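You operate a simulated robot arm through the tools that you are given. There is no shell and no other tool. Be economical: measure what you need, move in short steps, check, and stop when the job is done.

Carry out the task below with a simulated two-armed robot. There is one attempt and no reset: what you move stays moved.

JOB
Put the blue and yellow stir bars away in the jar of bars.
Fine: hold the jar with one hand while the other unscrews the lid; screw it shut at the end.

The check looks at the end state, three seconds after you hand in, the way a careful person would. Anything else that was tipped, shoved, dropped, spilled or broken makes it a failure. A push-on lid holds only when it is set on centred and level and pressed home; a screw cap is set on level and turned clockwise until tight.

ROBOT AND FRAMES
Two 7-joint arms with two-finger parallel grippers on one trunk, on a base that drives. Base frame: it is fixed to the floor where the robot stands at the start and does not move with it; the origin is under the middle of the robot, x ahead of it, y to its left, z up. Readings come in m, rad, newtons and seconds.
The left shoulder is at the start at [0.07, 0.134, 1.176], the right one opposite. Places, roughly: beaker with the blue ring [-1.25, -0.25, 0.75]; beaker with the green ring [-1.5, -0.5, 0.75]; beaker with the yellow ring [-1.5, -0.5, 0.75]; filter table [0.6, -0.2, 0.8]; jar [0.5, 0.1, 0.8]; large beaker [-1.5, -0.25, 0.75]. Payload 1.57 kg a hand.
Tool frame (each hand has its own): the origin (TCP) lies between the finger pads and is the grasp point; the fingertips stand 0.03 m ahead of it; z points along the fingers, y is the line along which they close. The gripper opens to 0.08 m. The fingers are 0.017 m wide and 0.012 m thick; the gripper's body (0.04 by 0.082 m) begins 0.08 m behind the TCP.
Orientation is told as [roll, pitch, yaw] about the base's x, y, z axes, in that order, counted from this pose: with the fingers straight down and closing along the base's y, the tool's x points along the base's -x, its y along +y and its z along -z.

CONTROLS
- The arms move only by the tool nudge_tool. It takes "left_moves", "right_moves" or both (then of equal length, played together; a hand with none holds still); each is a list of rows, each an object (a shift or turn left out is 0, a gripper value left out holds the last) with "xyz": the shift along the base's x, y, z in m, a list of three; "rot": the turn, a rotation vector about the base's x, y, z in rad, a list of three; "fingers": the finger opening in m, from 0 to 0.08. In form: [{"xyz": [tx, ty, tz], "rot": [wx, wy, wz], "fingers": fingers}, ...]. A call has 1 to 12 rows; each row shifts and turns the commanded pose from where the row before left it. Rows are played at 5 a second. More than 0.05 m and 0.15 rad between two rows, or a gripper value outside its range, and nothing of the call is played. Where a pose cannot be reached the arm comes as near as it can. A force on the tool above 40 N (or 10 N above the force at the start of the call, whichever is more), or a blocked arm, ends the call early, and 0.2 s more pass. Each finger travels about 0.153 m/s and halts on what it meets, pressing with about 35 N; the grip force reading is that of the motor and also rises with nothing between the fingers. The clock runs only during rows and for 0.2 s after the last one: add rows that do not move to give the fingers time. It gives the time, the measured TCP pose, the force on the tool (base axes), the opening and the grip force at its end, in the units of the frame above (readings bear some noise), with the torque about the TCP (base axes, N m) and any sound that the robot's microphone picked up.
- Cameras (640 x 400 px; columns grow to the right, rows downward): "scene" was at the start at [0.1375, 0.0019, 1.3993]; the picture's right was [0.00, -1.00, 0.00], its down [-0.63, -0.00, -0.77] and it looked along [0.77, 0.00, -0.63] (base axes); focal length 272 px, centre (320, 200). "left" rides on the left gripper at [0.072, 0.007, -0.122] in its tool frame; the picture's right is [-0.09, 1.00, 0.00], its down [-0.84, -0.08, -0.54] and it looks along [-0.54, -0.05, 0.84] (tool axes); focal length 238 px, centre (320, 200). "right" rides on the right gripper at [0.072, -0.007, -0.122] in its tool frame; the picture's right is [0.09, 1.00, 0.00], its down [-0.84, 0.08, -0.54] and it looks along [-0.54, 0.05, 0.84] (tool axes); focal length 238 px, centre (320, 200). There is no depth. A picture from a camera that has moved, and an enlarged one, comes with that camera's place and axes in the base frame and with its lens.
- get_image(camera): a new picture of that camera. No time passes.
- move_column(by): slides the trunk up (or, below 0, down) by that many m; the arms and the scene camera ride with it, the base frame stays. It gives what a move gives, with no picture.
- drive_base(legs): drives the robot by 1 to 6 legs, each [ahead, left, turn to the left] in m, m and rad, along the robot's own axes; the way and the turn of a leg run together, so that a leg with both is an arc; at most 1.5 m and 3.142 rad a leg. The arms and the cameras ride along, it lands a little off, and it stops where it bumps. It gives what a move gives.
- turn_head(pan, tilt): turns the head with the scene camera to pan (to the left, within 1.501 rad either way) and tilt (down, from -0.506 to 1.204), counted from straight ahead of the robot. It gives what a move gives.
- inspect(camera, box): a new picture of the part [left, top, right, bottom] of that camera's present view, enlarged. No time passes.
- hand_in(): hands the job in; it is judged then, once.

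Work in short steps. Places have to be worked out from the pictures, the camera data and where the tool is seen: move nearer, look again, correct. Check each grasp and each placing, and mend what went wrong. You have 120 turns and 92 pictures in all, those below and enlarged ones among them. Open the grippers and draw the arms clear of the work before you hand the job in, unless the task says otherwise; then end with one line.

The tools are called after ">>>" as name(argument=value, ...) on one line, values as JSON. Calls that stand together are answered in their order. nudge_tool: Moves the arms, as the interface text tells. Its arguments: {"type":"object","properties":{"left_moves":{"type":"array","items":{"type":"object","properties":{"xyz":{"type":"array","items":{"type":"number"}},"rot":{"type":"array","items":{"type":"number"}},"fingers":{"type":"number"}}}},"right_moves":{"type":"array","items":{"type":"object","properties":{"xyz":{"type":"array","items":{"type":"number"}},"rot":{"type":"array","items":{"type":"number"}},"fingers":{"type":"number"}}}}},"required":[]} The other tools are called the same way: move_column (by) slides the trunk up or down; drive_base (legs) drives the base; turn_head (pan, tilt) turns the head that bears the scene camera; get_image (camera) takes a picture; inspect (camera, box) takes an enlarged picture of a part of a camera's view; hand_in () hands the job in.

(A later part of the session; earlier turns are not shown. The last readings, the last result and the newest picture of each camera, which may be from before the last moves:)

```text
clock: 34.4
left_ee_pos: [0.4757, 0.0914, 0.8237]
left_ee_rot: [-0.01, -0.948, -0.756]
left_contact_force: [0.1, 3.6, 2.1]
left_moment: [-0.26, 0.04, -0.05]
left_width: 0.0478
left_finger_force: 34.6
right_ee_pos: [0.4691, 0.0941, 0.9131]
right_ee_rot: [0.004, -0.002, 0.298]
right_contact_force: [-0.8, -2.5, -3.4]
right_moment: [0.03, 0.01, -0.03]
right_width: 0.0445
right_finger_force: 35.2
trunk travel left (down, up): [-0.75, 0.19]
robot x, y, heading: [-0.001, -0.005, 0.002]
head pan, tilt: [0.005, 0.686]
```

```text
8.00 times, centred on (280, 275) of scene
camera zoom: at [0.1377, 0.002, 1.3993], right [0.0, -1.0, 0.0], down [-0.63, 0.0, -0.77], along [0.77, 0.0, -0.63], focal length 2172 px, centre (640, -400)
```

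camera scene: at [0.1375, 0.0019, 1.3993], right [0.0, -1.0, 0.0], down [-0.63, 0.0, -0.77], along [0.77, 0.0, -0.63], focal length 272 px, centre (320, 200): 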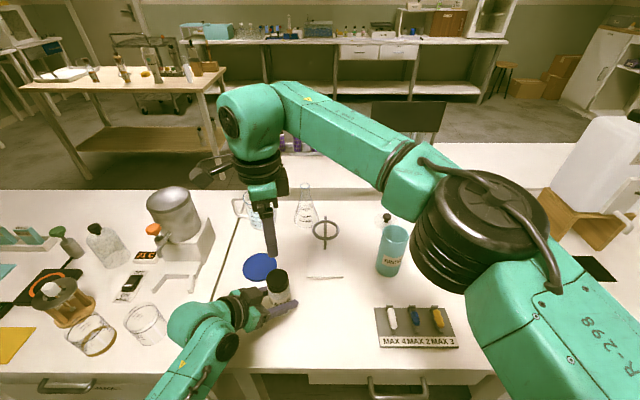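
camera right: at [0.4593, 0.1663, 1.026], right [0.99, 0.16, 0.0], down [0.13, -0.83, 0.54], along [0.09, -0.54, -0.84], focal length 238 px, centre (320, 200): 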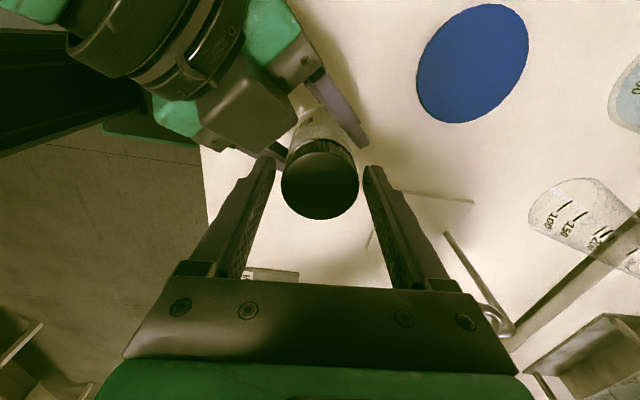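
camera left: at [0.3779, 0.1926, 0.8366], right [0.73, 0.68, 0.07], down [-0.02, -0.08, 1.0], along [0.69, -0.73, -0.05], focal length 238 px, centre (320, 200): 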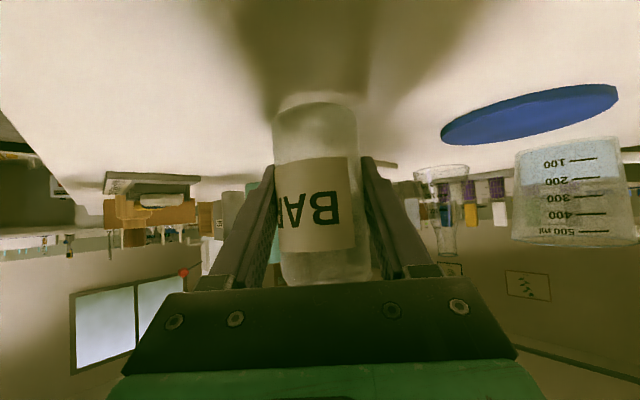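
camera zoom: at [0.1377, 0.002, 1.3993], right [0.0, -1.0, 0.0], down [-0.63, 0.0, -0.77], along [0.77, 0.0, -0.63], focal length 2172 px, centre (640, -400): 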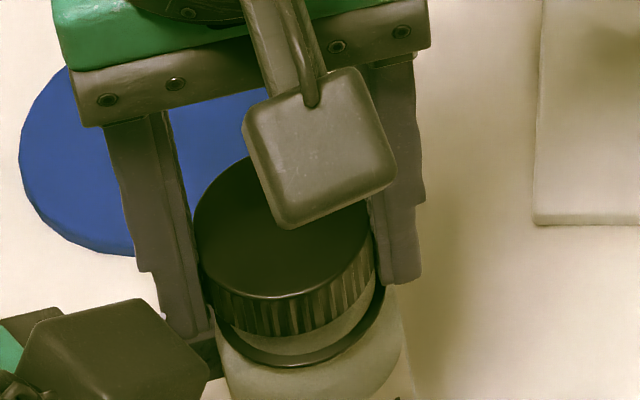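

The lid has risen and the neck shows under it. I keep lifting gently, watching the force.

>>> nudge_tool(right_moves=[{"xyz": [0, 0, 0.003]}, {"xyz": [0, 0, 0.004]}, {"xyz": [0, 0, 0.005]}, {"xyz": [0, 0, 0.008]}, {}])

>>> inspect(camera="scene", box=[240, 250, 320, 300])

```text
clock: 35.6
left_ee_pos: [0.4747, 0.0904, 0.8232]
left_ee_rot: [-0.009, -0.95, -0.755]
left_contact_force: [0.3, 0.5, -0.2]
left_moment: [0.01, 0.03, -0.02]
left_width: 0.0477
left_finger_force: 35.1
right_ee_pos: [0.469, 0.0943, 0.9334]
right_ee_rot: [0.0, -0.003, 0.296]
right_contact_force: [0.2, -0.2, 0.7]
right_moment: [-0.03, -0.03, -0.01]
right_width: 0.0443
right_finger_force: 34.6
trunk travel left (down, up): [-0.75, 0.19]
robot x, y, heading: [-0.0016, 0.0011, -0.001]
head pan, tilt: [0.005, 0.686]
```

```text
8.00 times, centred on (280, 275) of scene
camera zoom: at [0.1377, 0.002, 1.3993], right [0.0, -1.0, 0.0], down [-0.63, 0.0, -0.77], along [0.77, 0.0, -0.63], focal length 2172 px, centre (640, -400)
```

zoom: 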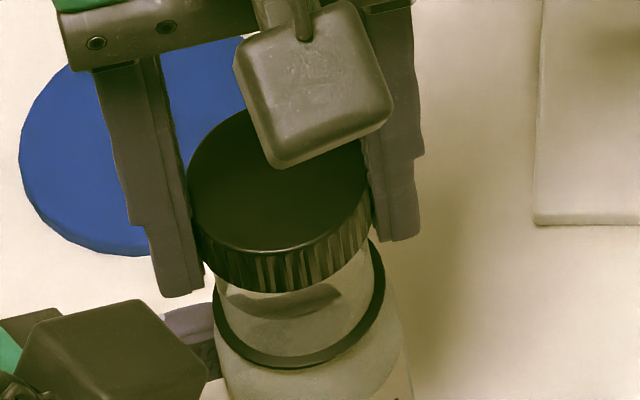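

The lid is off. I lift it clear and carry it to the free table spot near (0.45, −0.03).

>>> nudge_tool(right_moves=[{"xyz": [0, 0, 0.03]}, {"xyz": [-0.003, -0.02, 0.01]}, {"xyz": [-0.004, -0.026, 0]}, {"xyz": [-0.004, -0.026, 0]}, {"xyz": [-0.004, -0.026, 0]}, {"xyz": [-0.004, -0.026, 0]}, {"xyz": [0, 0, -0.04]}, {"xyz": [0, 0, -0.04]}, {"xyz": [0, 0, -0.04]}, {}])

>>> get_image(camera="right")

>>> get_image(camera="scene")

```text
clock: 37.8
left_ee_pos: [0.475, 0.091, 0.8235]
left_ee_rot: [-0.008, -0.949, -0.756]
left_contact_force: [0.0, 0.9, -0.5]
left_moment: [-0.01, 0.01, -0.03]
left_width: 0.0476
left_finger_force: 35.0
right_ee_pos: [0.4505, -0.0331, 0.8497]
right_ee_rot: [0.001, -0.001, 0.297]
right_contact_force: [0.0, 0.7, -0.2]
right_moment: [0.01, 0.01, 0.0]
right_width: 0.0443
right_finger_force: 35.3
trunk travel left (down, up): [-0.75, 0.19]
robot x, y, heading: [0.0001, -0.0002, -0.001]
head pan, tilt: [0.005, 0.686]
```

```text
57 pictures are left
camera right: at [0.3825, -0.0584, 0.9721], right [-0.38, 0.93, 0.0], down [0.78, 0.32, 0.54], along [0.5, 0.21, -0.84], focal length 238 px, centre (320, 200)
```

right: 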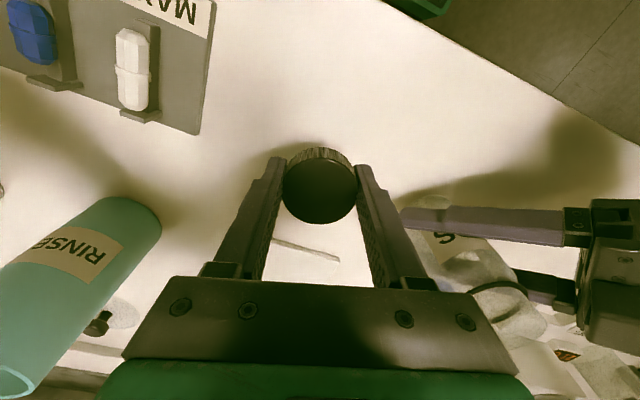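

```text
56 pictures are left
camera scene: at [0.1375, 0.0021, 1.3993], right [0.0, -1.0, 0.0], down [-0.63, 0.0, -0.77], along [0.77, 0.0, -0.63], focal length 272 px, centre (320, 200)
```

scene: 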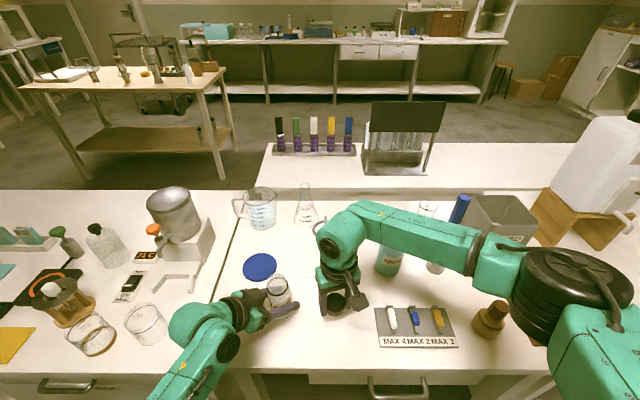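

The lid is over free table. I lower it in small steps toward contact.

>>> nudge_tool(right_moves=[{"xyz": [0, 0, -0.015]}, {"xyz": [0, 0, -0.01]}, {"xyz": [0, 0, -0.006]}, {"xyz": [0, 0, -0.004]}, {}])

```text
clock: 39.0
left_ee_pos: [0.474, 0.0899, 0.8256]
left_ee_rot: [-0.01, -0.948, -0.756]
left_contact_force: [0.1, -0.8, -0.3]
left_moment: [0.0, 0.01, 0.01]
left_width: 0.0475
left_finger_force: 35.4
right_ee_pos: [0.4502, -0.0311, 0.8166]
right_ee_rot: [0.001, -0.001, 0.297]
right_contact_force: [0.4, -1.1, -0.6]
right_moment: [0.02, 0.0, 0.04]
right_width: 0.0444
right_finger_force: 34.8
trunk travel left (down, up): [-0.75, 0.19]
robot x, y, heading: [0.0023, 0.001, 0.0]
head pan, tilt: [0.005, 0.686]
```

Commanded z is about 0.815 and there is no contact yet. I continue in 2 mm steps.

>>> nudge_tool(right_moves=[{"xyz": [0, 0, -0.003]}, {"xyz": [0, 0, -0.002]}, {"xyz": [0, 0, -0.002]}, {}])

>>> inspect(camera="scene", box=[290, 260, 370, 320])

```text
clock: 40.0
left_ee_pos: [0.4756, 0.0893, 0.8229]
left_ee_rot: [-0.009, -0.949, -0.756]
left_contact_force: [-0.1, 0.5, -1.2]
left_moment: [0.01, 0.04, -0.01]
left_width: 0.0475
left_finger_force: 35.6
right_ee_pos: [0.4506, -0.0306, 0.8109]
right_ee_rot: [0.001, -0.001, 0.297]
right_contact_force: [-0.2, 0.1, 0.1]
right_moment: [-0.02, 0.01, 0.0]
right_width: 0.0445
right_finger_force: 34.7
trunk travel left (down, up): [-0.75, 0.19]
robot x, y, heading: [-0.0015, 0.0008, 0.001]
head pan, tilt: [0.005, 0.686]
```

```text
6.67 times, centred on (330, 290) of scene
camera zoom: at [0.1377, 0.0019, 1.3993], right [0.0, -1.0, 0.0], down [-0.63, 0.0, -0.77], along [0.77, 0.0, -0.63], focal length 1810 px, centre (253, -400)
```

zoom: 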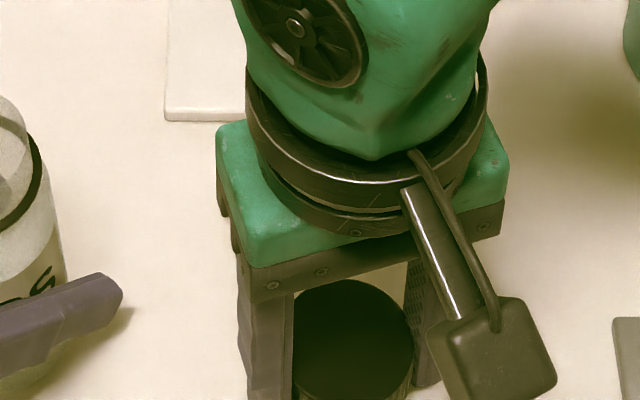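

Still no contact at 0.811. I keep lowering.

>>> nudge_tool(right_moves=[{"xyz": [0, 0, -0.003]}, {"xyz": [0, 0, -0.003]}, {"xyz": [0, 0, -0.003]}, {}])

>>> inspect(camera="right", box=[220, 100, 420, 260])

```text
clock: 40.8
left_ee_pos: [0.4725, 0.0899, 0.8252]
left_ee_rot: [-0.005, -0.95, -0.759]
left_contact_force: [0.2, 0.6, -0.1]
left_moment: [-0.03, -0.02, 0.0]
left_width: 0.0478
left_finger_force: 35.6
right_ee_pos: [0.4506, -0.0309, 0.8097]
right_ee_rot: [0.001, -0.011, 0.295]
right_contact_force: [-9.0, -6.3, 18.8]
right_moment: [-0.7, 0.27, -0.22]
right_width: 0.0441
right_finger_force: 34.9
trunk travel left (down, up): [-0.75, 0.19]
robot x, y, heading: [0.0042, -0.0011, 0.0]
head pan, tilt: [0.005, 0.686]
stopped in row 3 (right hand): the force on the tool passed its limit (the readings are from after the stop); the commanded pose is now the measured one
```

```text
2.50 times, centred on (320, 180) of right
camera zoom: at [0.3825, -0.0569, 0.9311], right [-0.38, 0.93, 0.0], down [0.77, 0.32, 0.55], along [0.51, 0.21, -0.83], focal length 596 px, centre (320, 250)
```

zoom: 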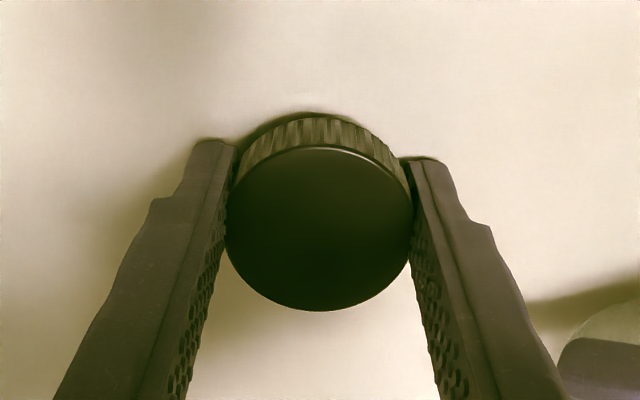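

The fingertips meet the table at TCP z≈0.8095, so the surface is about 0.779. I open slowly to leave the lid here, then rise.

>>> nudge_tool(right_moves=[{"xyz": [0, 0, 0.001], "fingers": 0.046}, {"fingers": 0.05}, {"fingers": 0.06}, {"fingers": 0.07}, {"xyz": [0, 0, 0.03]}, {"xyz": [0, 0, 0.04]}, {"xyz": [0, 0, 0.04]}, {}])

>>> get_image(camera="right")

```text
clock: 42.6
left_ee_pos: [0.4741, 0.0905, 0.8237]
left_ee_rot: [-0.01, -0.947, -0.757]
left_contact_force: [-0.6, 0.9, -0.7]
left_moment: [-0.01, -0.02, -0.01]
left_width: 0.0477
left_finger_force: 35.2
right_ee_pos: [0.4527, -0.0284, 0.9189]
right_ee_rot: [0.001, -0.009, 0.295]
right_contact_force: [0.2, -0.7, -0.2]
right_moment: [-0.02, -0.02, -0.03]
right_width: 0.07
right_finger_force: 0.0
trunk travel left (down, up): [-0.75, 0.19]
robot x, y, heading: [0.0024, 0.0007, 0.005]
head pan, tilt: [0.005, 0.686]
```

```text
53 pictures are left
camera right: at [0.3846, -0.0551, 1.0393], right [-0.38, 0.93, 0.0], down [0.77, 0.32, 0.55], along [0.51, 0.21, -0.84], focal length 238 px, centre (320, 200)
```

right: 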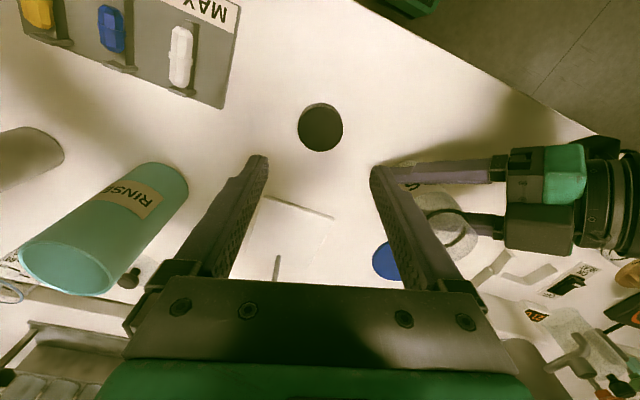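

The lid rests flat on the table at about (0.45, −0.03). I move over the tray near the blue bar (about (0.446, −0.215)) and level and straighten the hand.

>>> nudge_tool(right_moves=[{"xyz": [0, -0.03, 0.01], "rot": [0, 0, -0.15]}, {"xyz": [-0.002, -0.04, 0], "rot": [0, 0, -0.145]}, {"xyz": [-0.002, -0.04, 0], "rot": [0, 0.009, 0]}, {"xyz": [-0.002, -0.04, 0]}, {"xyz": [0, -0.036, 0], "fingers": 0.04}, {}])

>>> get_image(camera="right")

>>> inspect(camera="left", box=[80, 150, 240, 250])

```text
clock: 44.0
left_ee_pos: [0.4752, 0.0905, 0.8228]
left_ee_rot: [-0.009, -0.95, -0.754]
left_contact_force: [0.3, 0.4, -1.3]
left_moment: [-0.01, 0.0, 0.02]
left_width: 0.0475
left_finger_force: 34.6
right_ee_pos: [0.4469, -0.2176, 0.9288]
right_ee_rot: [0.0, 0.0, 0.002]
right_contact_force: [-0.3, -0.2, -0.4]
right_moment: [-0.02, 0.04, -0.02]
right_width: 0.0399
right_finger_force: 0.0
trunk travel left (down, up): [-0.75, 0.19]
robot x, y, heading: [-0.0003, -0.0034, -0.001]
head pan, tilt: [0.005, 0.686]
```

```text
52 pictures are left
camera right: at [0.3745, -0.2232, 1.0508], right [-0.09, 1.0, 0.0], down [0.84, 0.08, 0.54], along [0.54, 0.05, -0.84], focal length 238 px, centre (320, 200)
```

right: 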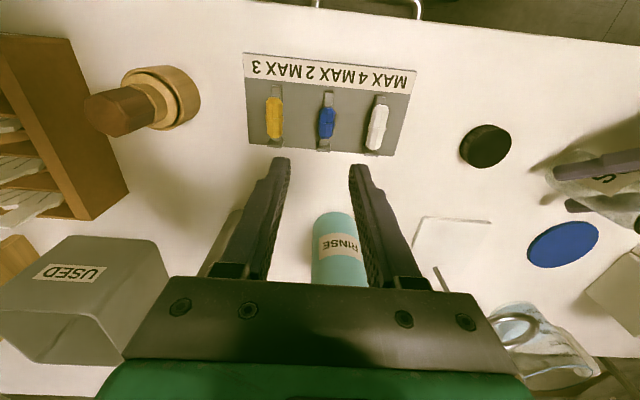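

```text
4.00 times, centred on (160, 200) of left
camera zoom: at [0.378, 0.1932, 0.8362], right [0.73, 0.68, 0.07], down [-0.02, -0.08, 1.0], along [0.69, -0.73, -0.05], focal length 953 px, centre (960, 200)
```

zoom: 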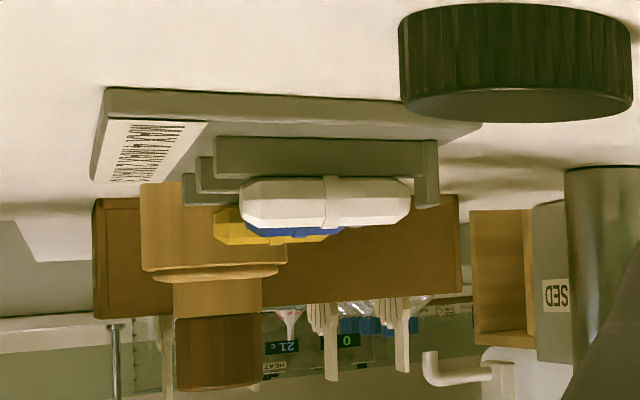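

The side view shows the bars lying along x on raised rails, with their centres at z≈0.808. Blue is about (0.439, −0.212). They are too long (about 0.04–0.05 m) to enter the mouth flat, so I grip near the robot-side end and tip each one upright later. I descend partway and look.

>>> nudge_tool(right_moves=[{"xyz": [-0.009, 0.0055, -0.03], "fingers": 0.036}, {"xyz": [-0.008, 0, -0.03]}, {}])

>>> get_image(camera="right")

>>> inspect(camera="scene", box=[360, 270, 480, 345])

```text
clock: 44.8
left_ee_pos: [0.4754, 0.0898, 0.8235]
left_ee_rot: [-0.009, -0.949, -0.755]
left_contact_force: [0.6, 1.0, -0.5]
left_moment: [-0.01, 0.0, -0.02]
left_width: 0.0476
left_finger_force: 35.3
right_ee_pos: [0.431, -0.2122, 0.8689]
right_ee_rot: [0.0, -0.001, 0.002]
right_contact_force: [0.0, 0.5, -0.1]
right_moment: [0.0, 0.0, -0.02]
right_width: 0.0359
right_finger_force: 0.0
trunk travel left (down, up): [-0.75, 0.19]
robot x, y, heading: [0.0008, -0.0016, -0.005]
head pan, tilt: [0.005, 0.686]
```

```text
50 pictures are left
camera right: at [0.3588, -0.2167, 0.9912], right [-0.09, 1.0, 0.0], down [0.84, 0.08, 0.54], along [0.54, 0.05, -0.84], focal length 238 px, centre (320, 200)
```

right: 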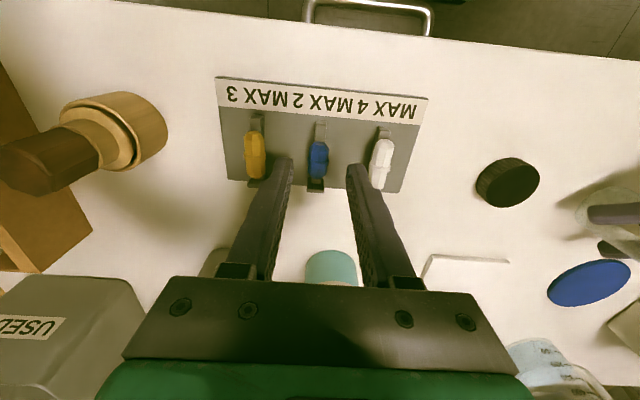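

```text
5.33 times, centred on (420, 308) of scene
camera zoom: at [0.1375, 0.0018, 1.3993], right [0.0, -1.0, 0.0], down [-0.63, 0.0, -0.77], along [0.77, 0.0, -0.63], focal length 1448 px, centre (-213, -373)
```

zoom: 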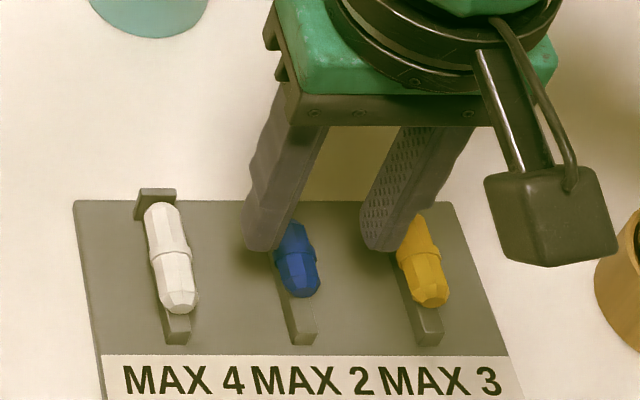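

Blue's centre is at (0.438, −0.211), length about 0.032. With the TCP at x≈0.430 I grip its near half. I descend to z≈0.824 and close.

>>> nudge_tool(right_moves=[{"xyz": [-0.001, 0.001, -0.025]}, {"xyz": [0, 0, -0.02]}, {}, {"fingers": 0.028}, {"fingers": 0.022}, {"fingers": 0.016}, {"fingers": 0.01}, {}])

>>> inspect(camera="scene", box=[360, 270, 480, 345])

```text
clock: 46.6
left_ee_pos: [0.4754, 0.0898, 0.8246]
left_ee_rot: [-0.008, -0.949, -0.757]
left_contact_force: [-0.1, 0.7, -0.2]
left_moment: [-0.01, 0.0, -0.04]
left_width: 0.0476
left_finger_force: 34.7
right_ee_pos: [0.4282, -0.2123, 0.8236]
right_ee_rot: [0.002, -0.001, 0.002]
right_contact_force: [-0.5, 0.0, -0.6]
right_moment: [0.0, 0.02, -0.02]
right_width: 0.0137
right_finger_force: 30.4
trunk travel left (down, up): [-0.75, 0.19]
robot x, y, heading: [-0.0005, -0.0003, 0.0]
head pan, tilt: [0.005, 0.686]
```

```text
5.33 times, centred on (420, 308) of scene
camera zoom: at [0.1376, 0.0017, 1.3993], right [0.0, -1.0, 0.0], down [-0.63, 0.0, -0.77], along [0.77, 0.0, -0.63], focal length 1448 px, centre (-213, -373)
```

zoom: 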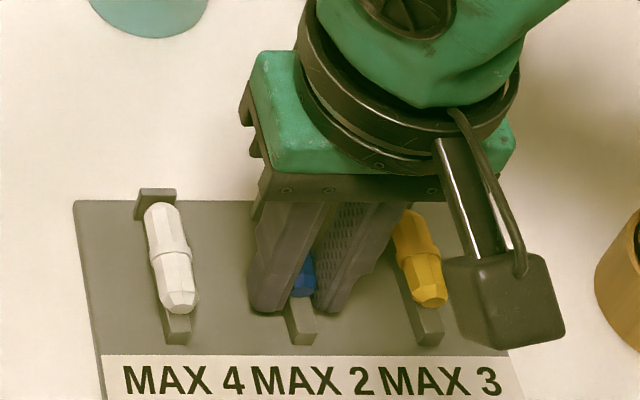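

Gripped at 0.0137 m. I lift straight up and check the tray.

>>> nudge_tool(right_moves=[{"xyz": [0, 0, 0.01]}, {"xyz": [0, 0, 0.03]}, {"xyz": [0, 0, 0.04]}, {"xyz": [0, 0, 0.04]}, {}])

>>> get_image(camera="right")

>>> inspect(camera="scene", box=[240, 250, 320, 300])

```text
clock: 47.8
left_ee_pos: [0.4759, 0.0886, 0.8249]
left_ee_rot: [-0.009, -0.947, -0.756]
left_contact_force: [-0.4, -0.7, -0.2]
left_moment: [0.04, 0.04, 0.03]
left_width: 0.0476
left_finger_force: 35.1
right_ee_pos: [0.4277, -0.2092, 0.9408]
right_ee_rot: [0.002, 0.0, 0.002]
right_contact_force: [0.3, -0.7, -0.3]
right_moment: [-0.02, 0.04, -0.01]
right_width: 0.0134
right_finger_force: 29.6
trunk travel left (down, up): [-0.75, 0.19]
robot x, y, heading: [0.003, -0.0023, -0.002]
head pan, tilt: [0.005, 0.686]
```

```text
47 pictures are left
camera right: at [0.3554, -0.2143, 1.0615], right [-0.09, 1.0, 0.0], down [0.84, 0.08, 0.54], along [0.54, 0.05, -0.84], focal length 238 px, centre (320, 200)
```

right: 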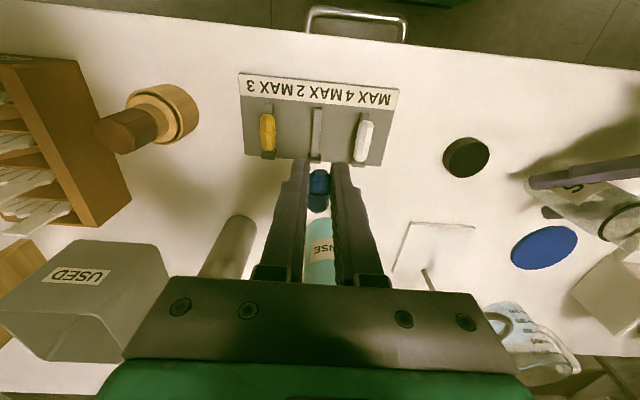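

```text
8.00 times, centred on (280, 275) of scene
camera zoom: at [0.1379, 0.0015, 1.3992], right [0.0, -1.0, 0.0], down [-0.63, 0.0, -0.77], along [0.77, 0.0, -0.63], focal length 2172 px, centre (640, -400)
```

zoom: 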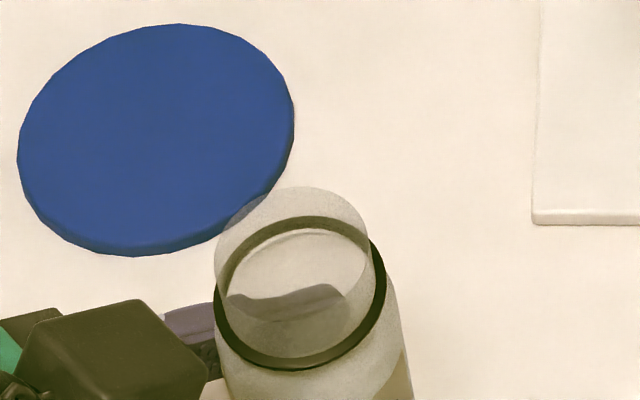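

Blue is held and the tray is undisturbed. The open mouth is about 0.04 m wide, centred near (0.475, 0.093, 0.895). I yaw −90° and then roll so the fingers point toward +y and the bar hangs near vertical.

>>> nudge_tool(right_moves=[{"xyz": [0, 0.01, 0.02], "rot": [0, 0, -0.15]}, {"xyz": [0, 0.01, 0.02], "rot": [0, 0, -0.15]}, {"xyz": [0, 0.01, 0.02], "rot": [0, 0, -0.15]}, {"xyz": [0, 0.01, 0.02], "rot": [0, 0, -0.15]}, {"xyz": [0.005, 0.01, 0], "rot": [0, 0, -0.15]}, {"xyz": [0.005, 0.01, 0], "rot": [0, 0, -0.15]}, {"xyz": [0.005, 0.01, 0], "rot": [0, 0, -0.15]}, {"xyz": [0.005, 0.01, 0], "rot": [0, 0, -0.15]}, {"xyz": [0.005, 0.01, 0], "rot": [0, 0, -0.15]}, {"xyz": [0.005, 0.01, 0], "rot": [0, 0, -0.15]}, {"xyz": [0.005, 0.01, 0], "rot": [0, 0, -0.07]}, {}])

>>> nudge_tool(right_moves=[{"rot": [0.13, 0, 0]}, {"rot": [0.13, 0, 0]}, {"rot": [0.13, 0, 0]}, {"rot": [0.13, 0, 0]}, {"rot": [0.13, 0, 0]}, {"rot": [0.13, 0, 0]}, {"rot": [0.13, 0, 0]}, {"rot": [0.13, 0, 0]}, {"rot": [0.13, 0, 0]}, {"rot": [0.13, 0, 0]}, {}])

>>> get_image(camera="scene")

>>> get_image(camera="right")

```text
clock: 50.4
left_ee_pos: [0.4747, 0.0898, 0.8229]
left_ee_rot: [-0.009, -0.949, -0.756]
left_contact_force: [-0.2, 0.4, 0.2]
left_moment: [-0.02, 0.0, 0.0]
left_width: 0.0476
left_finger_force: 34.9
right_ee_pos: [0.4644, -0.0994, 1.0235]
right_ee_rot: [0.003, 0.0, -1.569]
right_contact_force: [-1.0, 0.2, -0.9]
right_moment: [-0.01, -0.02, 0.01]
right_width: 0.0133
right_finger_force: 29.8
trunk travel left (down, up): [-0.75, 0.19]
robot x, y, heading: [0.0012, -0.0029, -0.002]
head pan, tilt: [0.005, 0.686]
```

```text
clock: 52.8
left_ee_pos: [0.4749, 0.0889, 0.8239]
left_ee_rot: [-0.009, -0.949, -0.756]
left_contact_force: [0.1, -0.4, -0.5]
left_moment: [0.03, -0.01, 0.0]
left_width: 0.0476
left_finger_force: 35.5
right_ee_pos: [0.4649, -0.1002, 1.0237]
right_ee_rot: [0.012, 1.303, -1.561]
right_contact_force: [-0.5, -0.4, -0.2]
right_moment: [-0.01, -0.02, 0.01]
right_width: 0.0131
right_finger_force: 30.1
trunk travel left (down, up): [-0.75, 0.19]
robot x, y, heading: [0.0039, -0.0002, 0.0]
head pan, tilt: [0.005, 0.686]
```

```text
45 pictures are left
camera scene: at [0.1376, 0.0018, 1.3993], right [0.0, -1.0, 0.0], down [-0.63, 0.0, -0.77], along [0.77, 0.0, -0.63], focal length 272 px, centre (320, 200)
```

scene: 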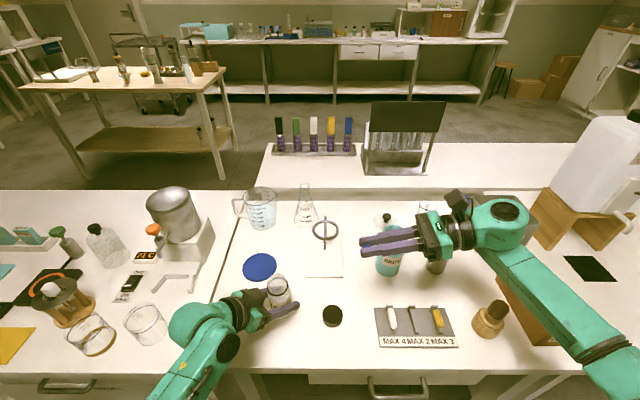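

```text
44 pictures are left
camera right: at [0.4572, -0.1968, 1.1242], right [1.0, 0.02, 0.09], down [0.08, -0.75, -0.66], along [0.05, 0.67, -0.74], focal length 238 px, centre (320, 200)
```

right: 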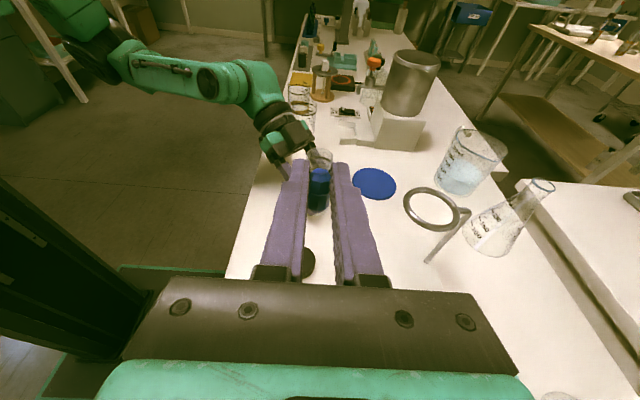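

Everything was reached and the bar hangs near vertical. I bring it over the mouth at a height that still clears it, then check.

>>> nudge_tool(right_moves=[{"xyz": [0.002, 0.037, -0.01]}, {"xyz": [0.002, 0.037, -0.01]}, {"xyz": [0.002, 0.037, -0.01]}, {"xyz": [0.002, 0.037, -0.01]}, {"xyz": [0.002, 0.034, -0.02]}, {}])

>>> get_image(camera="right")

>>> inspect(camera="scene", box=[240, 235, 340, 300])

```text
clock: 54.2
left_ee_pos: [0.4744, 0.0898, 0.8239]
left_ee_rot: [-0.007, -0.948, -0.758]
left_contact_force: [-0.1, 0.1, -0.4]
left_moment: [0.01, -0.01, -0.01]
left_width: 0.0476
left_finger_force: 35.4
right_ee_pos: [0.4742, 0.0843, 0.9616]
right_ee_rot: [0.011, 1.301, -1.562]
right_contact_force: [0.2, 0.5, 0.4]
right_moment: [0.03, 0.0, 0.01]
right_width: 0.0131
right_finger_force: 29.7
trunk travel left (down, up): [-0.75, 0.19]
robot x, y, heading: [-0.0004, 0.0001, 0.004]
head pan, tilt: [0.005, 0.686]
```

```text
43 pictures are left
camera right: at [0.4676, -0.013, 1.0627], right [1.0, 0.02, 0.09], down [0.08, -0.75, -0.66], along [0.05, 0.67, -0.74], focal length 238 px, centre (320, 200)
```

right: 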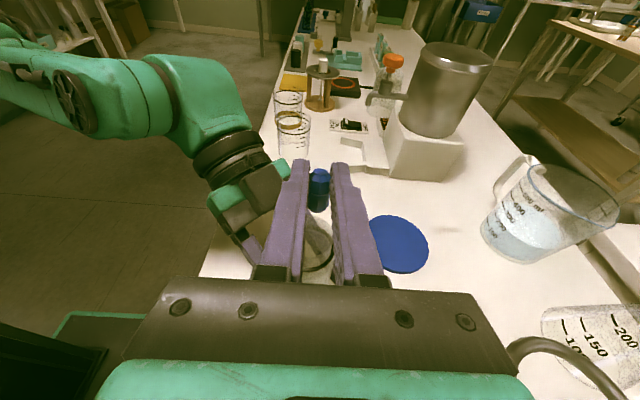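

```text
6.15 times, centred on (290, 268) of scene
camera zoom: at [0.1375, 0.001, 1.3993], right [0.0, -1.0, 0.0], down [-0.63, 0.0, -0.77], along [0.77, 0.0, -0.63], focal length 1671 px, centre (505, -215)
```

zoom: 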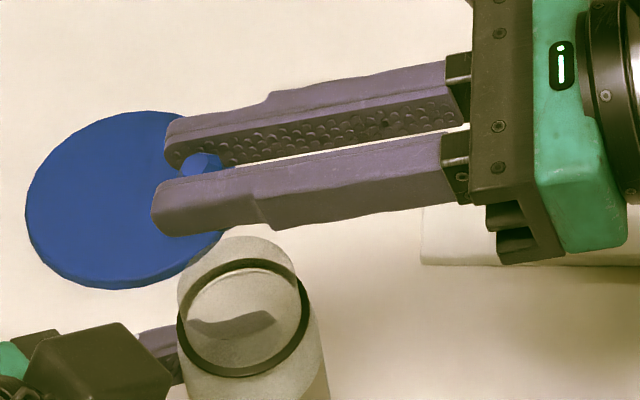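

The bar tip is about over the mouth centre (0.477, 0.0945). I lower about 4 cm so the tip enters the mouth.

>>> nudge_tool(right_moves=[{"xyz": [0.0015, 0, -0.02]}, {"xyz": [0, 0, -0.012]}, {}])

>>> inspect(camera="scene", box=[240, 235, 340, 300])

>>> inspect(camera="right", box=[240, 140, 400, 300])

```text
clock: 55.0
left_ee_pos: [0.4746, 0.091, 0.8223]
left_ee_rot: [-0.009, -0.949, -0.756]
left_contact_force: [0.5, 0.2, -0.7]
left_moment: [-0.02, 0.01, 0.02]
left_width: 0.0474
left_finger_force: 35.3
right_ee_pos: [0.4755, 0.082, 0.9292]
right_ee_rot: [0.008, 1.301, -1.561]
right_contact_force: [0.1, 0.3, -0.4]
right_moment: [-0.01, 0.0, 0.05]
right_width: 0.0133
right_finger_force: 30.0
trunk travel left (down, up): [-0.75, 0.19]
robot x, y, heading: [0.0034, -0.0009, -0.001]
head pan, tilt: [0.005, 0.686]
```

```text
6.15 times, centred on (290, 268) of scene
camera zoom: at [0.1377, 0.0019, 1.3993], right [0.0, -1.0, 0.0], down [-0.63, 0.0, -0.77], along [0.77, 0.0, -0.63], focal length 1671 px, centre (505, -215)
```

zoom: 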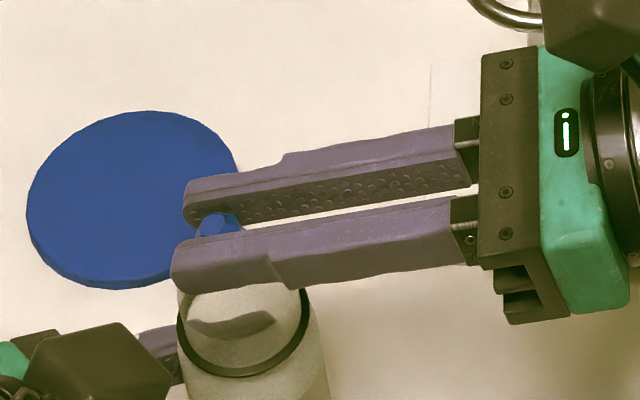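

```text
2.50 times, centred on (320, 220) of right
camera zoom: at [0.4675, -0.0145, 1.031], right [1.0, 0.02, 0.09], down [0.08, -0.75, -0.66], along [0.05, 0.67, -0.74], focal length 596 px, centre (320, 150)
```

zoom: 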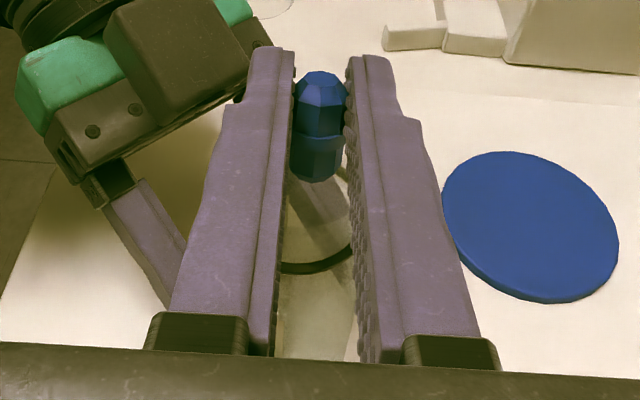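

The line-up looks good; I judge the mouth centre 3–4 mm further in +y. I shift and lower the last centimetre.

>>> nudge_tool(right_moves=[{"xyz": [0, 0.004, 0]}, {"xyz": [0, 0, -0.006]}, {"xyz": [0, 0, -0.004]}, {}])

>>> inspect(camera="right", box=[240, 140, 400, 300])

```text
clock: 56.0
left_ee_pos: [0.4734, 0.0905, 0.8249]
left_ee_rot: [-0.01, -0.95, -0.756]
left_contact_force: [-0.2, 0.4, -0.9]
left_moment: [0.0, 0.0, -0.01]
left_width: 0.0475
left_finger_force: 35.1
right_ee_pos: [0.4756, 0.0863, 0.9201]
right_ee_rot: [0.01, 1.301, -1.563]
right_contact_force: [-1.5, 0.0, -0.4]
right_moment: [0.02, 0.01, 0.01]
right_width: 0.0136
right_finger_force: 30.0
trunk travel left (down, up): [-0.75, 0.19]
robot x, y, heading: [0.0039, 0.0002, 0.001]
head pan, tilt: [0.005, 0.686]
```

```text
2.50 times, centred on (320, 220) of right
camera zoom: at [0.4684, -0.0097, 1.0226], right [1.0, 0.02, 0.09], down [0.08, -0.75, -0.66], along [0.05, 0.67, -0.74], focal length 596 px, centre (320, 150)
```

zoom: 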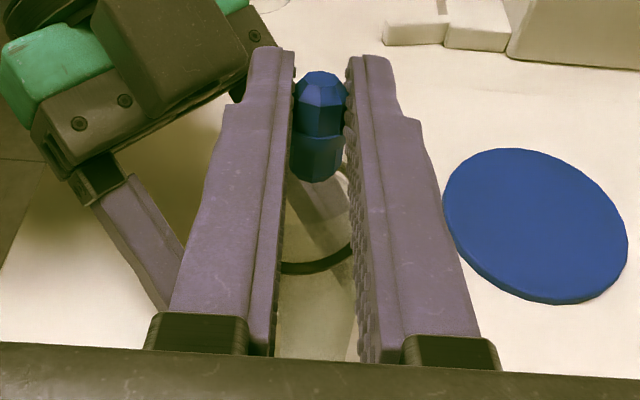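

No contact, and the bar tip should be below the rim. I release slowly to 0.03.

>>> nudge_tool(right_moves=[{"fingers": 0.018}, {"fingers": 0.024}, {"fingers": 0.03}, {}])

>>> inspect(camera="right", box=[240, 140, 400, 300])

```text
clock: 57.0
left_ee_pos: [0.4747, 0.0906, 0.8241]
left_ee_rot: [-0.009, -0.949, -0.755]
left_contact_force: [-0.3, 0.2, -0.4]
left_moment: [-0.04, 0.0, 0.02]
left_width: 0.0476
left_finger_force: 34.6
right_ee_pos: [0.4768, 0.0859, 0.9206]
right_ee_rot: [0.009, 1.302, -1.561]
right_contact_force: [0.2, 0.3, -1.7]
right_moment: [0.01, -0.03, -0.01]
right_width: 0.03
right_finger_force: 0.0
trunk travel left (down, up): [-0.75, 0.19]
robot x, y, heading: [-0.0014, -0.0042, 0.006]
head pan, tilt: [0.005, 0.686]
```

```text
2.50 times, centred on (320, 220) of right
camera zoom: at [0.4685, -0.0098, 1.0227], right [1.0, 0.02, 0.09], down [0.08, -0.75, -0.66], along [0.05, 0.67, -0.74], focal length 596 px, centre (320, 150)
```

zoom: 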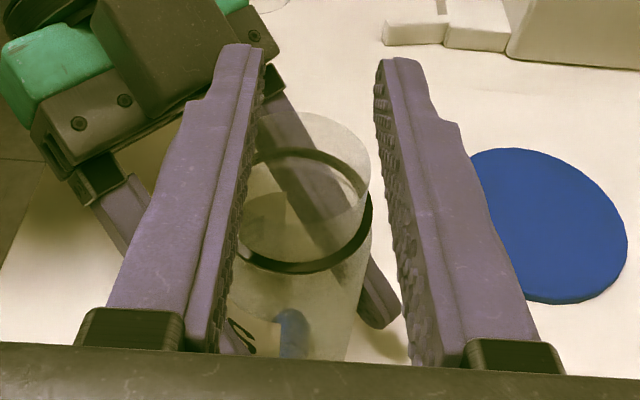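

Blue is inside the jar. I back the hand up and away, then turn it back for the yellow bar.

>>> nudge_tool(right_moves=[{"xyz": [0, 0, 0.02]}, {"xyz": [0, 0, 0.04]}, {"xyz": [0, -0.03, 0.04]}, {"xyz": [0, -0.04, 0]}, {"xyz": [0, -0.04, 0]}, {"xyz": [0, -0.04, 0]}, {"xyz": [0, -0.04, 0], "rot": [-0.13, 0, 0]}, {"xyz": [0, -0.03, 0], "rot": [-0.13, 0, 0]}, {"rot": [-0.13, 0, 0]}, {"rot": [-0.13, 0, 0]}, {"rot": [-0.13, 0, 0]}, {"rot": [-0.13, 0, 0]}])

>>> nudge_tool(right_moves=[{"rot": [-0.13, 0, 0]}, {"rot": [-0.13, 0, 0]}, {"rot": [-0.13, 0, 0]}, {"rot": [-0.13, 0, 0]}, {"rot": [0, 0, 0.15]}, {"rot": [0, 0, 0.15]}, {"rot": [0, 0, 0.15]}, {"rot": [0, 0, 0.15]}, {"rot": [0, 0, 0.15]}, {"rot": [0, 0, 0.15]}, {"rot": [0, 0, 0.15]}, {"rot": [0, 0, 0.15]}])

>>> nudge_tool(right_moves=[{"rot": [0, 0, 0.15], "xyz": [-0.01, -0.04, 0]}, {"rot": [0, 0, 0.15], "xyz": [-0.01, -0.04, 0]}, {"rot": [0, 0, 0.06], "xyz": [-0.01, -0.04, -0.02]}, {"xyz": [-0.01, 0, -0.04]}, {"fingers": 0.036}, {}])

>>> get_image(camera="right")

```text
clock: 59.6
left_ee_pos: [0.4742, 0.0911, 0.8234]
left_ee_rot: [-0.009, -0.949, -0.755]
left_contact_force: [-1.1, -0.1, -1.1]
left_moment: [-0.04, 0.0, 0.01]
left_width: 0.0474
left_finger_force: 34.8
right_ee_pos: [0.4767, -0.1329, 1.0209]
right_ee_rot: [0.0, 0.518, -1.569]
right_contact_force: [0.1, 0.3, -0.8]
right_moment: [-0.01, -0.01, 0.01]
right_width: 0.03
right_finger_force: 0.1
trunk travel left (down, up): [-0.75, 0.19]
robot x, y, heading: [0.001, -0.0035, -0.004]
head pan, tilt: [0.005, 0.686]
```

```text
clock: 62.2
left_ee_pos: [0.475, 0.0895, 0.8243]
left_ee_rot: [-0.009, -0.95, -0.756]
left_contact_force: [0.0, -0.4, -1.4]
left_moment: [0.0, 0.0, -0.02]
left_width: 0.0476
left_finger_force: 35.1
right_ee_pos: [0.4764, -0.1336, 1.0202]
right_ee_rot: [0.003, 0.0, -0.365]
right_contact_force: [-0.7, 0.2, 0.7]
right_moment: [0.01, 0.0, 0.01]
right_width: 0.0299
right_finger_force: 0.1
trunk travel left (down, up): [-0.75, 0.19]
robot x, y, heading: [-0.0013, -0.0034, 0.006]
head pan, tilt: [0.005, 0.686]
```

```text
clock: 63.6
left_ee_pos: [0.4739, 0.0896, 0.8241]
left_ee_rot: [-0.009, -0.951, -0.756]
left_contact_force: [-0.8, 0.4, -0.9]
left_moment: [0.03, 0.0, 0.03]
left_width: 0.0474
left_finger_force: 35.2
right_ee_pos: [0.4366, -0.2521, 0.9598]
right_ee_rot: [0.002, 0.0, -0.009]
right_contact_force: [-0.6, 0.1, -0.7]
right_moment: [0.01, 0.0, 0.0]
right_width: 0.036
right_finger_force: 0.0
trunk travel left (down, up): [-0.75, 0.19]
robot x, y, heading: [-0.0015, 0.0023, -0.002]
head pan, tilt: [0.005, 0.686]
```

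```text
37 pictures are left
camera right: at [0.3638, -0.2557, 1.0826], right [-0.08, 1.0, 0.0], down [0.84, 0.07, 0.54], along [0.54, 0.05, -0.84], focal length 238 px, centre (320, 200)
```

right: 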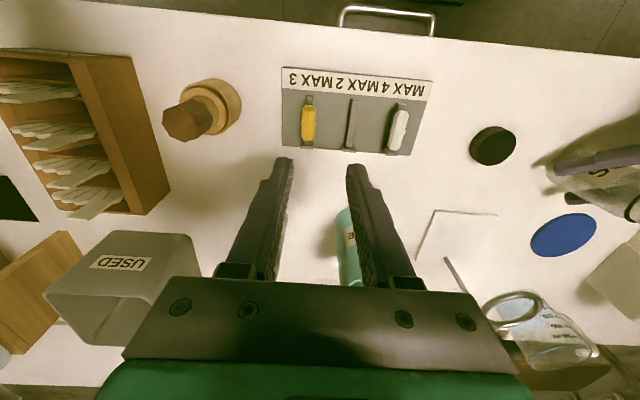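

Yellow's centre is at (0.439, −0.262), length about 0.042. I target TCP (0.429, −0.262) and descend partway.

>>> nudge_tool(right_moves=[{"xyz": [-0.008, -0.01, -0.03]}, {"xyz": [0, 0, -0.03]}, {"xyz": [0, 0, -0.03]}, {}])

>>> get_image(camera="right")

```text
clock: 64.6
left_ee_pos: [0.4744, 0.0895, 0.8242]
left_ee_rot: [-0.009, -0.949, -0.757]
left_contact_force: [1.0, 0.6, -0.8]
left_moment: [-0.02, 0.0, 0.0]
left_width: 0.0474
left_finger_force: 35.1
right_ee_pos: [0.4272, -0.2636, 0.8695]
right_ee_rot: [0.002, -0.001, -0.008]
right_contact_force: [0.6, 0.0, -0.2]
right_moment: [-0.02, 0.04, -0.01]
right_width: 0.0359
right_finger_force: 0.1
trunk travel left (down, up): [-0.75, 0.19]
robot x, y, heading: [0.0006, -0.0005, -0.001]
head pan, tilt: [0.005, 0.686]
```

```text
36 pictures are left
camera right: at [0.3554, -0.2681, 0.9916], right [-0.08, 1.0, 0.0], down [0.84, 0.07, 0.54], along [0.54, 0.05, -0.84], focal length 238 px, centre (320, 200)
```

right: 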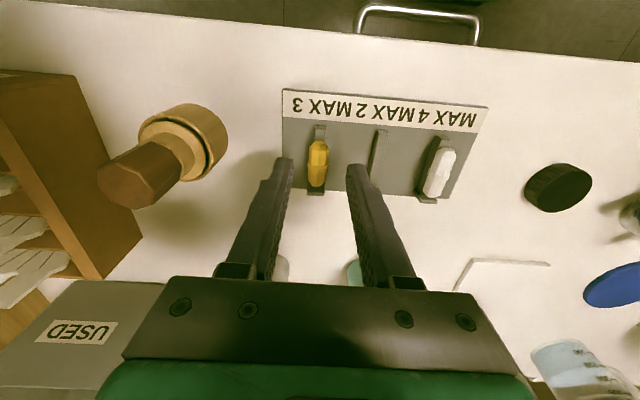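

Aligned: yellow is at (0.437, −0.263). I descend and close.

>>> nudge_tool(right_moves=[{"xyz": [0.001, 0.0005, -0.025]}, {"xyz": [0, 0, -0.0205]}, {}, {"fingers": 0.028}, {"fingers": 0.022}, {"fingers": 0.016}, {"fingers": 0.01}, {}])

>>> nudge_tool(right_moves=[{"xyz": [0, 0, 0.01]}, {"xyz": [0, 0, 0.03]}, {"xyz": [0, 0, 0.04]}, {"xyz": [0, 0, 0.04]}, {}])

>>> get_image(camera="right")

```text
clock: 66.4
left_ee_pos: [0.4747, 0.0899, 0.8236]
left_ee_rot: [-0.008, -0.95, -0.757]
left_contact_force: [-0.6, 0.0, -0.8]
left_moment: [-0.01, 0.01, 0.01]
left_width: 0.0476
left_finger_force: 34.7
right_ee_pos: [0.4276, -0.2625, 0.8258]
right_ee_rot: [0.0, 0.001, -0.009]
right_contact_force: [0.4, 0.3, 0.1]
right_moment: [0.01, 0.0, 0.03]
right_width: 0.0133
right_finger_force: 29.7
trunk travel left (down, up): [-0.75, 0.19]
robot x, y, heading: [0.0026, -0.0003, 0.003]
head pan, tilt: [0.005, 0.686]
```

```text
clock: 67.6
left_ee_pos: [0.4745, 0.0895, 0.8239]
left_ee_rot: [-0.009, -0.949, -0.754]
left_contact_force: [-0.4, -0.4, -1.8]
left_moment: [-0.02, 0.03, 0.01]
left_width: 0.0473
left_finger_force: 34.5
right_ee_pos: [0.4281, -0.2632, 0.9455]
right_ee_rot: [0.001, -0.001, -0.007]
right_contact_force: [0.0, 0.8, 0.3]
right_moment: [-0.01, 0.01, -0.01]
right_width: 0.0134
right_finger_force: 30.1
trunk travel left (down, up): [-0.75, 0.19]
robot x, y, heading: [-0.0006, -0.0001, 0.002]
head pan, tilt: [0.005, 0.686]
```

```text
35 pictures are left
camera right: at [0.3554, -0.2678, 1.0675], right [-0.08, 1.0, 0.0], down [0.84, 0.07, 0.54], along [0.54, 0.05, -0.84], focal length 238 px, centre (320, 200)
```

right: 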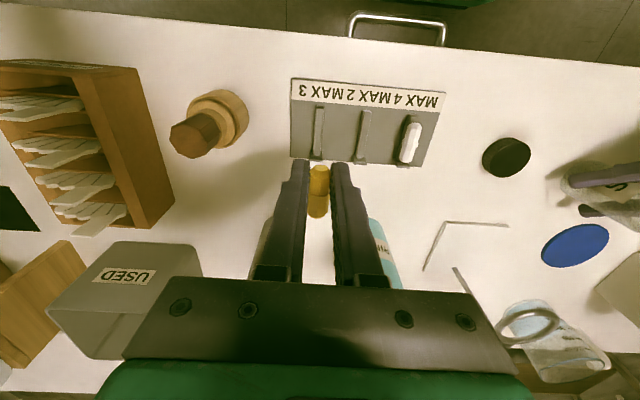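

Yellow is held. I use the same turn and path as before: yaw −90°, then roll.

>>> nudge_tool(right_moves=[{"xyz": [0, 0.015, 0.02], "rot": [0, 0, -0.15]}, {"xyz": [0, 0.015, 0.02], "rot": [0, 0, -0.15]}, {"xyz": [0, 0.015, 0.02], "rot": [0, 0, -0.15]}, {"xyz": [0, 0.015, 0.02], "rot": [0, 0, -0.15]}, {"xyz": [0.005, 0.015, 0], "rot": [0, 0, -0.15]}, {"xyz": [0.005, 0.015, 0], "rot": [0, 0, -0.15]}, {"xyz": [0.005, 0.015, 0], "rot": [0, 0, -0.15]}, {"xyz": [0.005, 0.015, 0], "rot": [0, 0, -0.15]}, {"xyz": [0.005, 0.015, 0], "rot": [0, 0, -0.15]}, {"xyz": [0.005, 0.015, 0], "rot": [0, 0, -0.15]}, {"xyz": [0.005, 0.013, 0], "rot": [0, 0, -0.063]}, {}])

>>> nudge_tool(right_moves=[{"rot": [0.13, 0, 0]}, {"rot": [0.13, 0, 0]}, {"rot": [0.13, 0, 0]}, {"rot": [0.13, 0, 0]}, {"rot": [0.13, 0, 0]}, {"rot": [0.13, 0, 0]}, {"rot": [0.13, 0, 0]}, {"rot": [0.13, 0, 0]}, {"rot": [0.13, 0, 0]}, {"rot": [0.13, 0, 0]}, {}])

```text
clock: 70.2
left_ee_pos: [0.4751, 0.0898, 0.8243]
left_ee_rot: [-0.009, -0.95, -0.754]
left_contact_force: [-0.5, -0.2, -1.0]
left_moment: [0.0, 0.03, 0.02]
left_width: 0.0475
left_finger_force: 35.6
right_ee_pos: [0.4651, -0.101, 1.0259]
right_ee_rot: [0.002, -0.002, -1.574]
right_contact_force: [0.2, -0.1, 0.1]
right_moment: [0.03, -0.01, 0.0]
right_width: 0.0132
right_finger_force: 30.2
trunk travel left (down, up): [-0.75, 0.19]
robot x, y, heading: [0.0009, 0.0008, 0.007]
head pan, tilt: [0.005, 0.686]
```

```text
clock: 72.6
left_ee_pos: [0.4745, 0.09, 0.8232]
left_ee_rot: [-0.008, -0.948, -0.755]
left_contact_force: [0.0, -0.3, -1.3]
left_moment: [0.03, 0.04, 0.01]
left_width: 0.0476
left_finger_force: 34.8
right_ee_pos: [0.4629, -0.1002, 1.0257]
right_ee_rot: [0.0, 1.301, -1.571]
right_contact_force: [0.4, 1.3, 0.0]
right_moment: [0.0, 0.03, 0.02]
right_width: 0.0135
right_finger_force: 30.3
trunk travel left (down, up): [-0.75, 0.19]
robot x, y, heading: [0.002, -0.0017, -0.002]
head pan, tilt: [0.005, 0.686]
```

I move it over the mouth and lower it to the spot that worked for blue, TCP (0.476, 0.087, 0.925), stopping slightly above to check.

>>> nudge_tool(right_moves=[{"xyz": [0.003, 0.038, -0.01]}, {"xyz": [0.003, 0.038, -0.01]}, {"xyz": [0.003, 0.038, -0.01]}, {"xyz": [0.003, 0.038, -0.01]}, {"xyz": [0, 0.0355, -0.02]}, {}, {"xyz": [0, 0, -0.02]}, {"xyz": [0, 0, -0.012]}, {}])

>>> inspect(camera="right", box=[240, 140, 400, 300])

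>>> inspect(camera="scene", box=[240, 235, 340, 300])

```text
clock: 74.6
left_ee_pos: [0.4742, 0.0908, 0.823]
left_ee_rot: [-0.01, -0.95, -0.755]
left_contact_force: [0.5, -0.2, -0.1]
left_moment: [-0.03, -0.01, 0.04]
left_width: 0.0476
left_finger_force: 35.4
right_ee_pos: [0.4767, 0.0871, 0.9332]
right_ee_rot: [0.001, 1.299, -1.574]
right_contact_force: [-0.3, 0.0, -0.8]
right_moment: [0.0, 0.0, -0.02]
right_width: 0.0131
right_finger_force: 30.1
trunk travel left (down, up): [-0.75, 0.19]
robot x, y, heading: [0.003, -0.0017, -0.001]
head pan, tilt: [0.005, 0.686]
```

```text
2.50 times, centred on (320, 220) of right
camera zoom: at [0.4704, -0.0095, 1.0344], right [1.0, 0.02, 0.09], down [0.08, -0.75, -0.66], along [0.05, 0.67, -0.74], focal length 596 px, centre (320, 150)
```

zoom: 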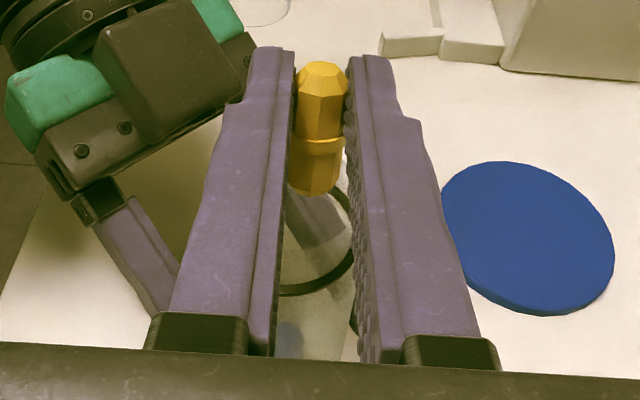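

```text
6.15 times, centred on (290, 268) of scene
camera zoom: at [0.1376, 0.0016, 1.3993], right [0.0, -1.0, 0.0], down [-0.63, 0.0, -0.77], along [0.77, 0.0, -0.63], focal length 1671 px, centre (505, -215)
```

zoom: 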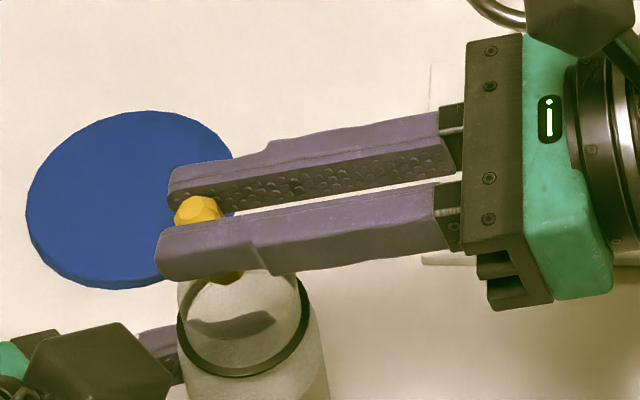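

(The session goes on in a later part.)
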